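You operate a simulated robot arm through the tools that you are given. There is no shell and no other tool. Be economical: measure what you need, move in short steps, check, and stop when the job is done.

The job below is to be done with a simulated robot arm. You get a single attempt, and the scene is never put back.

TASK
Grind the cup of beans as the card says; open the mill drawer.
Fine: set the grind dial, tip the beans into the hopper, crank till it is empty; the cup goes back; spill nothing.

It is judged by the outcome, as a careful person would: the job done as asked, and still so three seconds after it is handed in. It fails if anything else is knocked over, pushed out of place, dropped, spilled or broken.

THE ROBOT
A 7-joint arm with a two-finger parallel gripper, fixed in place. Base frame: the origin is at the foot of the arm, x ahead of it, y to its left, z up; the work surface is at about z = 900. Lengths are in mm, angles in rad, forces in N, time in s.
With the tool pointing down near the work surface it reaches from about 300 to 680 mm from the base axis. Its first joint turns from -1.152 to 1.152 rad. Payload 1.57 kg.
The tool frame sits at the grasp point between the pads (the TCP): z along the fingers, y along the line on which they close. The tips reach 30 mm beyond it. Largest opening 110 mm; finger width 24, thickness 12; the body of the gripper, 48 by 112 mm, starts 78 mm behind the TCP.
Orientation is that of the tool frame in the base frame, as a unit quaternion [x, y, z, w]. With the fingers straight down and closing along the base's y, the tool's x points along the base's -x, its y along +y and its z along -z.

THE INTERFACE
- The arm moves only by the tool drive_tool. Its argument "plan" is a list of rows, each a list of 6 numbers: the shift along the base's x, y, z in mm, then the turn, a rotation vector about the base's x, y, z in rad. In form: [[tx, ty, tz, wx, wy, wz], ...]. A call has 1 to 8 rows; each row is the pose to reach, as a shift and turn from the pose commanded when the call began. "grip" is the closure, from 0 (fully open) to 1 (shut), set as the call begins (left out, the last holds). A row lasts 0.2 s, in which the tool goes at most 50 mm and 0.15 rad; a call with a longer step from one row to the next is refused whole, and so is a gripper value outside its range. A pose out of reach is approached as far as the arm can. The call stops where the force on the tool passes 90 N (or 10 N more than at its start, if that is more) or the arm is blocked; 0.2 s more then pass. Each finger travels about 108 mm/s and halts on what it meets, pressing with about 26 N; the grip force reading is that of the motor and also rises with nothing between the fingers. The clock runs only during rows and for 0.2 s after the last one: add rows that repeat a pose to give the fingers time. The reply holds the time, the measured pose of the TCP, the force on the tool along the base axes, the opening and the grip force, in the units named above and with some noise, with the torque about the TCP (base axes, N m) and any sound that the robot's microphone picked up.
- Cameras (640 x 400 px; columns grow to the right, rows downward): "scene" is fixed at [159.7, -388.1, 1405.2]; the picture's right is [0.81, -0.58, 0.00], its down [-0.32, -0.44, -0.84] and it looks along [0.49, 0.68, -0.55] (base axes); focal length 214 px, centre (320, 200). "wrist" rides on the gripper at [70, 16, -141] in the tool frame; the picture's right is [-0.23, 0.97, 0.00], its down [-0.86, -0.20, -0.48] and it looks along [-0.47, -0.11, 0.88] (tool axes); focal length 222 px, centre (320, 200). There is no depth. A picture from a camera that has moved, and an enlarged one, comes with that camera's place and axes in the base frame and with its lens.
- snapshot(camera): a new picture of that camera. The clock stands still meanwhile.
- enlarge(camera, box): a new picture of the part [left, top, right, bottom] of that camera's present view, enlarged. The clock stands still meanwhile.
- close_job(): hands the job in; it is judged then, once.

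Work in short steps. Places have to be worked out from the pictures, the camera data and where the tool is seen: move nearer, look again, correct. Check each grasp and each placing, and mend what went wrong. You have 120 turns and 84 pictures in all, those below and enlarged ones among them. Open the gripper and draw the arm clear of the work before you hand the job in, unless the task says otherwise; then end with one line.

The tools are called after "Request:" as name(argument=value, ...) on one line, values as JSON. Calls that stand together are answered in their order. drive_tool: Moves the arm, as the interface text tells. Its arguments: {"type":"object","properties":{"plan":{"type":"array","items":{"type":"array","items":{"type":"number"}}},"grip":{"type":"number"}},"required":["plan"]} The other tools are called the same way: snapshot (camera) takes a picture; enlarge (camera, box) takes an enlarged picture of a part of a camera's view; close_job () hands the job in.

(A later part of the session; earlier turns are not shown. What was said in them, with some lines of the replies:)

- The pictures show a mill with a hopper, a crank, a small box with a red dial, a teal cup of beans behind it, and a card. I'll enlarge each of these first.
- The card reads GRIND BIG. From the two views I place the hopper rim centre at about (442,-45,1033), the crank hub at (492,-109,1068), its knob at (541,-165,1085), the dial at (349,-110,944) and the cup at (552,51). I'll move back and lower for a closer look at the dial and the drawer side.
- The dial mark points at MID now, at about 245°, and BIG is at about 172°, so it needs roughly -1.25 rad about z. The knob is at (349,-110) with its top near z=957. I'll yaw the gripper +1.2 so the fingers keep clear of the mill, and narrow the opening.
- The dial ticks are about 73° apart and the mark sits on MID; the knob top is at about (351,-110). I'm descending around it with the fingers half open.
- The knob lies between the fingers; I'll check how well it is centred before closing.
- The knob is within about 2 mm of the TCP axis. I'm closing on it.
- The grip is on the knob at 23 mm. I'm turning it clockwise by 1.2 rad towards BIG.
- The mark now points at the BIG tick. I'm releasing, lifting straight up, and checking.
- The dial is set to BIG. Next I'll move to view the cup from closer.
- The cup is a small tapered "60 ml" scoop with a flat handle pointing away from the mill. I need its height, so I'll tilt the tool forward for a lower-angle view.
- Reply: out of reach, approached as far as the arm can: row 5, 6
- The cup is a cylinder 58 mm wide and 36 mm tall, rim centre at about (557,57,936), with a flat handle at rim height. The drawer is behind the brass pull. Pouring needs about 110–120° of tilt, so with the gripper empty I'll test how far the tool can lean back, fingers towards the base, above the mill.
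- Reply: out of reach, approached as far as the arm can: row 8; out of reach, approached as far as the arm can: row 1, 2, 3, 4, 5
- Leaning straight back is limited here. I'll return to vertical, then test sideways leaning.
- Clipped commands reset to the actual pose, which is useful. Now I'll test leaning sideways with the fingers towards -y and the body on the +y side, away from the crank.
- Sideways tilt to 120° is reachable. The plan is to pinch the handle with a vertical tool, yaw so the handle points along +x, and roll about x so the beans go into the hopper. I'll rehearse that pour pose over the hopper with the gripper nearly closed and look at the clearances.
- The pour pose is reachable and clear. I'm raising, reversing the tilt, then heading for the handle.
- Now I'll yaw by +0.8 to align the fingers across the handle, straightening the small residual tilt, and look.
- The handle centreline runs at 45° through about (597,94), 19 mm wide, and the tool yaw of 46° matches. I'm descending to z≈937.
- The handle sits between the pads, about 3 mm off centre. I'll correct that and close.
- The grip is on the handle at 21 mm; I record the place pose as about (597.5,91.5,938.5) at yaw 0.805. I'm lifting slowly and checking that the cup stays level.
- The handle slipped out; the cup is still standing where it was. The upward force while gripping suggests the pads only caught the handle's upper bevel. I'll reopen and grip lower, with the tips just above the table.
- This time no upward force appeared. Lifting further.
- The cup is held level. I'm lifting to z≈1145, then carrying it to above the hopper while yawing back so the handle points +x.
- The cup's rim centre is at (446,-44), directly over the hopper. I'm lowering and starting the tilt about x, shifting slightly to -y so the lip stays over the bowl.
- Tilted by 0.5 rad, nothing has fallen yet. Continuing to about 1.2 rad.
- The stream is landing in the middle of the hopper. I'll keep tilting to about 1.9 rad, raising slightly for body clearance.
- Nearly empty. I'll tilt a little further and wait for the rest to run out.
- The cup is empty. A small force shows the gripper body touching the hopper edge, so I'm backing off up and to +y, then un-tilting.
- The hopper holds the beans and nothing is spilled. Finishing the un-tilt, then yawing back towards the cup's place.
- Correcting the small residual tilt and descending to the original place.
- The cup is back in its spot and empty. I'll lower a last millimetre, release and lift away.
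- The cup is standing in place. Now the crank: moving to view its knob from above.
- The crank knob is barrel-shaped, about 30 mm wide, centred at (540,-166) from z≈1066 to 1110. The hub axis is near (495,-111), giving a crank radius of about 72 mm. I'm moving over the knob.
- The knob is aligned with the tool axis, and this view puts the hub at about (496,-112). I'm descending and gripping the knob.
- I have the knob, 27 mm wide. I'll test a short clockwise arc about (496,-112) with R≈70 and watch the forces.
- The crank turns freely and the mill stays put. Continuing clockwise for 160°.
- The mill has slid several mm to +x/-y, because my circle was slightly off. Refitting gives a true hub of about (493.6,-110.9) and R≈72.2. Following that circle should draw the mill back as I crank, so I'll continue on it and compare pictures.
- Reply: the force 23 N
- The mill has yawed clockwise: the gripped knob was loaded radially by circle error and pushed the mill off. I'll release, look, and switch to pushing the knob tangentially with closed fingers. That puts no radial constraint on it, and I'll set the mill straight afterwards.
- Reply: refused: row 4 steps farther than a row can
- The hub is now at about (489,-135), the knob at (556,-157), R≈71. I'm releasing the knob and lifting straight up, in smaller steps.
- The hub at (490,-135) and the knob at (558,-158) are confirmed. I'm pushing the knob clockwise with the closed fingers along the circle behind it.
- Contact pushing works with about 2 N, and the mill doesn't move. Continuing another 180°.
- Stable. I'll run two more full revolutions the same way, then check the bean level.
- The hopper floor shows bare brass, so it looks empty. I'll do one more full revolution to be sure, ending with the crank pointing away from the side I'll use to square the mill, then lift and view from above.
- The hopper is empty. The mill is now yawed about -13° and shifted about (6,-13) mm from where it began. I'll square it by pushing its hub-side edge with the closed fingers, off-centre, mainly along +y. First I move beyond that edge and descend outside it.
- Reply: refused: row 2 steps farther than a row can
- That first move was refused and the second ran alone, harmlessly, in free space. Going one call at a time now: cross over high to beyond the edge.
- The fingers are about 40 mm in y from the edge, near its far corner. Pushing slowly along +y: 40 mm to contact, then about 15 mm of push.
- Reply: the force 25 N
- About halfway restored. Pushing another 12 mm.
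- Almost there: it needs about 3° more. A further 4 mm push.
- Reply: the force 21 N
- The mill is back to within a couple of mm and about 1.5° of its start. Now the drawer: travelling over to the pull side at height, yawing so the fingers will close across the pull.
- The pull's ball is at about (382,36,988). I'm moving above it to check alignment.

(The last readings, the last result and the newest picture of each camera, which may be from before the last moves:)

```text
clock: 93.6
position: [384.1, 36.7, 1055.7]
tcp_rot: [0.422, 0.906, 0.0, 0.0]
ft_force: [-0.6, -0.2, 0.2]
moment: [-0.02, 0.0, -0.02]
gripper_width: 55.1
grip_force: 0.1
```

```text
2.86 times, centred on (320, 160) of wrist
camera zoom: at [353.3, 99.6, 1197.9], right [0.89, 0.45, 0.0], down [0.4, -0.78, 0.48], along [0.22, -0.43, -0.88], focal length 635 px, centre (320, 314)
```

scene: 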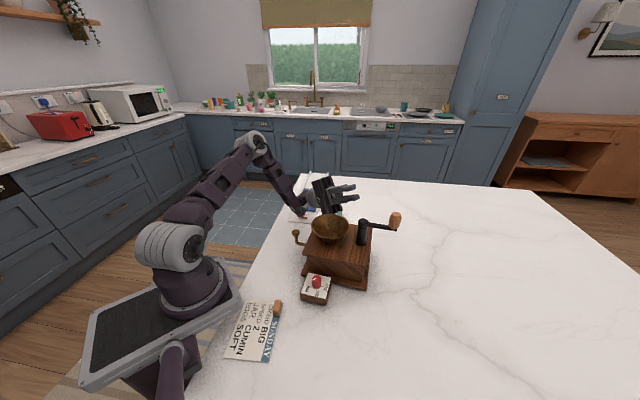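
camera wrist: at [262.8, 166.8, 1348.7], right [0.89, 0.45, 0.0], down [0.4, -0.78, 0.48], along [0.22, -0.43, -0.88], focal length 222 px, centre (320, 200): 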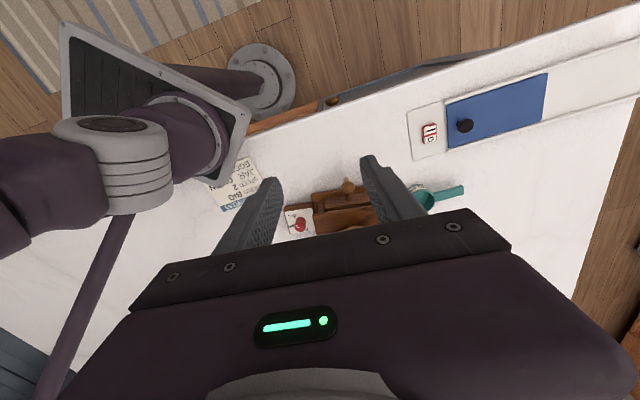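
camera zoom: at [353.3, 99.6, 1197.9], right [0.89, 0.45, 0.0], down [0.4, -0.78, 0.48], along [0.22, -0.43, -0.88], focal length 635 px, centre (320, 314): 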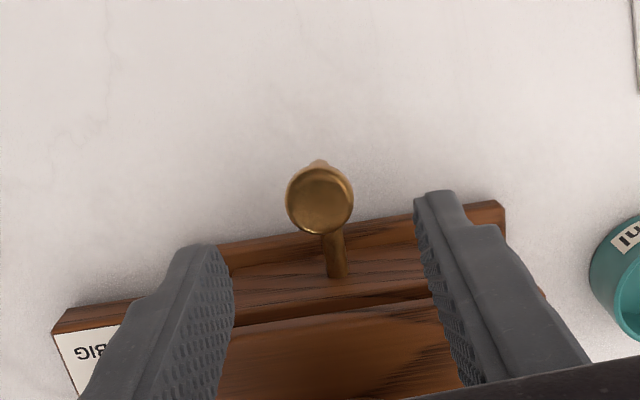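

Aligned. Descending around the ball, then closing.

Request:
drive_tool(plan=[[0.5, 0, -30, 0, 0, 0], [1, 0, -55, 0, 0, 0], [1, 0, -74, 0, 0, 0], [1, 0, -74, 0, 0, 0]])

Request:
drive_tool(plan=[[0, 0, 0, 0, 0, 0], [0, 0, 0, 0, 0, 0], [0, 0, 0, 0, 0, 0]], grip=1)

Request:
enlarge(camera="scene", box=[270, 170, 430, 310])

```text
clock: 94.6
position: [387.4, 36.9, 982.1]
tcp_rot: [0.422, 0.907, -0.001, 0.0]
ft_force: [0.0, 0.4, -0.2]
moment: [0.01, -0.04, -0.02]
gripper_width: 55.3
grip_force: 0.1
```

```text
clock: 95.4
position: [386.6, 35.2, 982.8]
tcp_rot: [0.422, 0.906, -0.003, -0.001]
ft_force: [-13.9, -9.5, 0.3]
moment: [0.03, -0.08, 0.02]
gripper_width: 23.4
grip_force: 26.2
```

```text
2.86 times, centred on (350, 240) of scene
camera zoom: at [159.4, -388.4, 1405.1], right [0.81, -0.58, 0.0], down [-0.32, -0.44, -0.84], along [0.49, 0.68, -0.55], focal length 613 px, centre (234, 86)
```

zoom: 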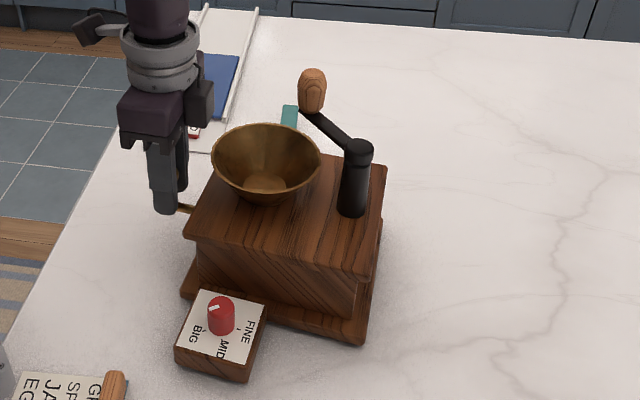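

The ball is gripped with about 1.5 mm of side bias, which I'll relieve. Then I pull outward along 130°, gently at first.

Request:
drive_tool(plan=[[-1.2, -1, 0, 0, 0, 0], [-4.4, 2.8, 0, 0, 0, 0], [-8.9, 8.2, 0, 0, 0, 0], [-14.1, 14.3, 0, 0, 0, 0]])

Request:
enlarge(camera="scene", box=[270, 170, 430, 310])

```text
clock: 96.4
position: [372.8, 50.0, 982.5]
tcp_rot: [0.42, 0.907, -0.001, 0.001]
ft_force: [4.0, 3.0, 0.0]
moment: [-0.41, -0.31, 0.11]
gripper_width: 23.3
grip_force: 26.2
```

```text
2.86 times, centred on (350, 240) of scene
camera zoom: at [160.1, -388.0, 1405.2], right [0.81, -0.58, 0.0], down [-0.32, -0.44, -0.84], along [0.49, 0.68, -0.55], focal length 613 px, centre (234, 86)
```

zoom: 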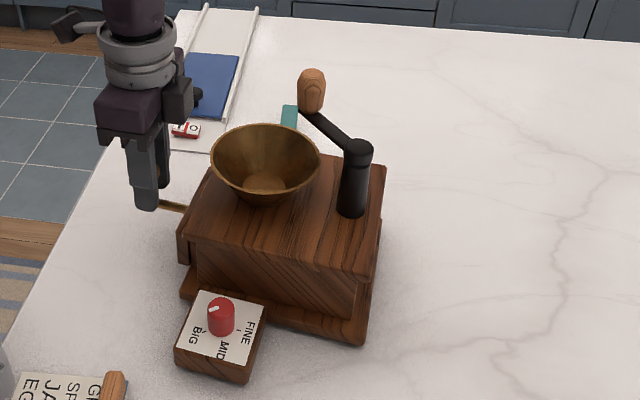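

The drawer is sliding out and the mill is staying put. Pulling about 45 mm more.

Request:
drive_tool(plan=[[-5.1, 6.1, 0, 0, 0, 0], [-10.3, 12.3, 0, 0, 0, 0], [-15.4, 18.4, 0, 0, 0, 0], [-20.6, 24.5, 0, 0, 0, 0], [-25, 29.9, 0, 0, 0, 0], [-29, 34.5, 0, 0, 0, 0]])

Request:
enlarge(camera="scene", box=[270, 170, 430, 310])

```text
clock: 97.8
position: [344.1, 82.0, 982.6]
tcp_rot: [0.422, 0.906, 0.0, 0.001]
ft_force: [11.8, 7.9, 2.6]
moment: [0.12, 0.26, 0.06]
gripper_width: 23.3
grip_force: 26.4
```

```text
2.86 times, centred on (350, 240) of scene
camera zoom: at [160.1, -387.9, 1405.2], right [0.81, -0.58, 0.0], down [-0.32, -0.44, -0.84], along [0.49, 0.68, -0.55], focal length 613 px, centre (234, 86)
```

zoom: 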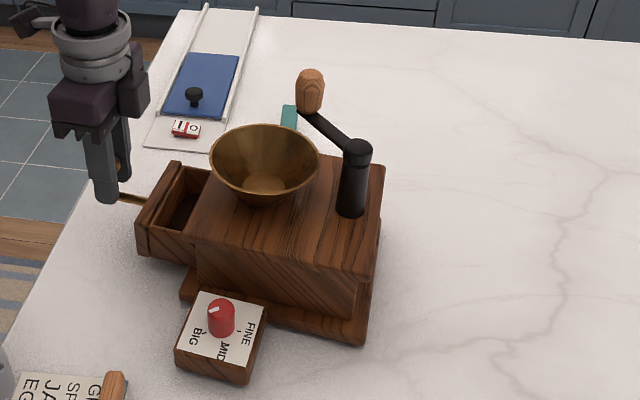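

The drawer is about 55–60 mm open. The side force says its axis is nearer 127°, so I'll relieve that and pull a further 15 mm along it.

Request:
drive_tool(plan=[[1.5, 1.3, 0, 0, 0, 0], [-1.5, 5.3, 0, 0, 0, 0], [-4.5, 9.3, 0, 0, 0, 0], [-7.5, 13.3, 0, 0, 0, 0], [-7.5, 13.3, 0, 0, 0, 0]])

Request:
enlarge(camera="scene", box=[270, 170, 430, 310])

```text
clock: 99.0
position: [335.2, 97.3, 982.4]
tcp_rot: [0.422, 0.906, -0.001, -0.001]
ft_force: [-7.7, -6.5, 15.0]
moment: [0.06, -0.06, 0.01]
gripper_width: 23.2
grip_force: 26.0
```

```text
2.86 times, centred on (350, 240) of scene
camera zoom: at [159.3, -388.3, 1405.1], right [0.81, -0.58, 0.0], down [-0.32, -0.44, -0.84], along [0.49, 0.68, -0.55], focal length 613 px, centre (234, 86)
```

zoom: 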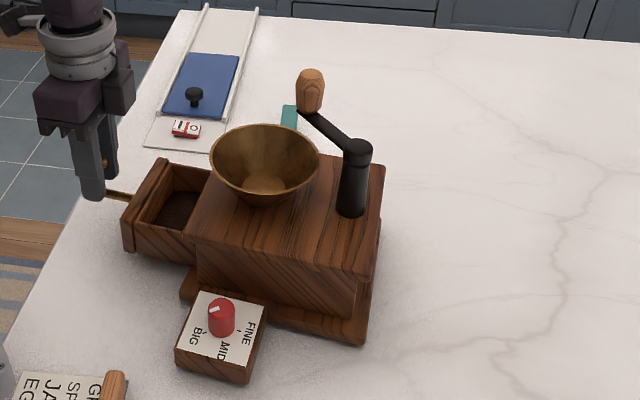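

The drawer is about 75 mm open with the grounds visible inside, and the mill hasn't moved. Releasing the pull and lifting straight up.

Request:
drive_tool(plan=[[0, 0, 0, 0, 0, 0], [0, 0, 0, 0, 0, 0], [0, 0, 0, 0, 0, 0], [0, 0, 35, 0, 0, 0], [0, 0, 80, 0, 0, 0], [0, 0, 125, 0, 0, 0], [0, 0, 170, 0, 0, 0], [0, 0, 215, 0, 0, 0]], grip=0.5)

Request:
snapshot(camera="scene")

Request:
enlarge(camera="scene", box=[270, 170, 430, 310])

```text
clock: 100.8
position: [335.9, 97.3, 1197.3]
tcp_rot: [0.422, 0.907, -0.001, 0.0]
ft_force: [0.1, 0.2, 0.0]
moment: [0.0, -0.02, 0.01]
gripper_width: 54.9
grip_force: 0.0
```

```text
9 pictures are left
```

scene: 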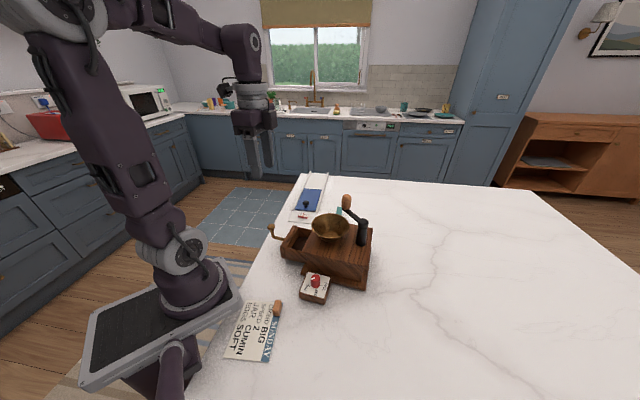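

```text
2.86 times, centred on (350, 240) of scene
camera zoom: at [159.7, -388.1, 1405.2], right [0.81, -0.58, 0.0], down [-0.32, -0.44, -0.84], along [0.49, 0.68, -0.55], focal length 613 px, centre (234, 86)
```

zoom: 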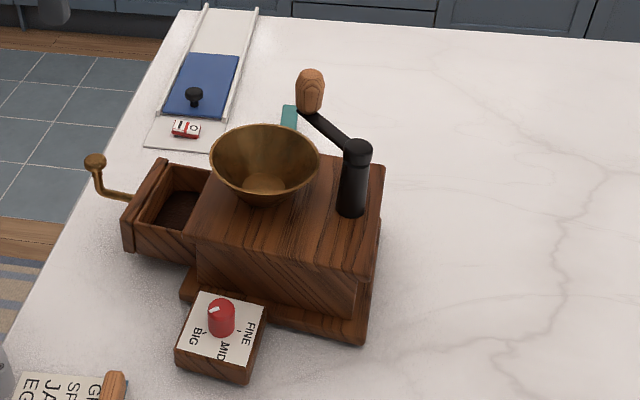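

Everything looks right, with the mill matching its original picture position. I'm backing away to the start region and doing a final check of the dial and cup.

Request:
drive_tool(plan=[[0, -10, 30, 0, 0, 0.12], [0, -25, 60, 0, 0, 0.24], [0, -45, 85, 0, 0, 0.36], [0, -65, 100, 0, 0, 0.48], [0, -85, 105, 0, 0, 0.6], [0, -95, 110, 0, 0, 0.72], [0, -100, 110, 0, 0, 0.84], [0, -100, 110, 0, 0, 0.87]], grip=0)

Request:
enlarge(camera="wrist", box=[215, 60, 415, 250])

```text
clock: 102.6
position: [336.5, -3.4, 1308.6]
tcp_rot: [-0.001, 1.0, -0.001, 0.001]
ft_force: [-0.3, 0.7, 0.0]
moment: [0.01, -0.04, 0.0]
gripper_width: 110.0
grip_force: 0.0
```

```text
2.11 times, centred on (315, 155) of wrist
camera zoom: at [267.1, 13.1, 1449.7], right [0.23, 0.97, 0.0], down [0.85, -0.2, 0.48], along [0.47, -0.11, -0.88], focal length 468 px, centre (330, 295)
```

zoom: 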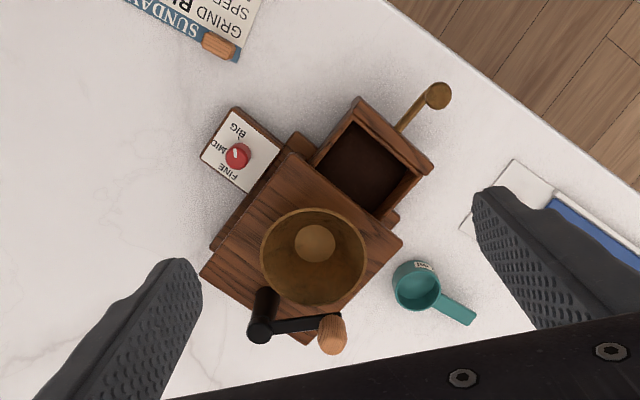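

Request:
enlarge(camera="wrist", box=[270, 100, 315, 155])

```text
7.27 times, centred on (292, 128) of wrist
camera zoom: at [267.1, 13.1, 1449.7], right [0.23, 0.97, 0.0], down [0.85, -0.2, 0.48], along [0.47, -0.11, -0.88], focal length 1615 px, centre (520, 727)
```

zoom: 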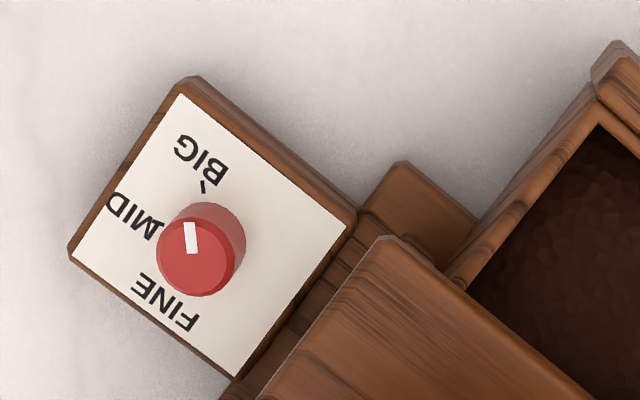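

The dial mark lies on BIG, the hopper is empty, the grounds are in the open drawer, and the cup is back in its place. The arm is clear, so I'm handing in.

Request:
close_job()

```text
The job is handed in.
```

I set the dial to BIG as the card says, tipped the beans into the hopper, cranked it empty, put the cup back and opened the mill drawer about 75 mm, with no spill seen. The mill slid and turned about 13° during my first cranking attempt. I pushed it back to within a few millimetres of where it started, so it isn't exactly in its original place.
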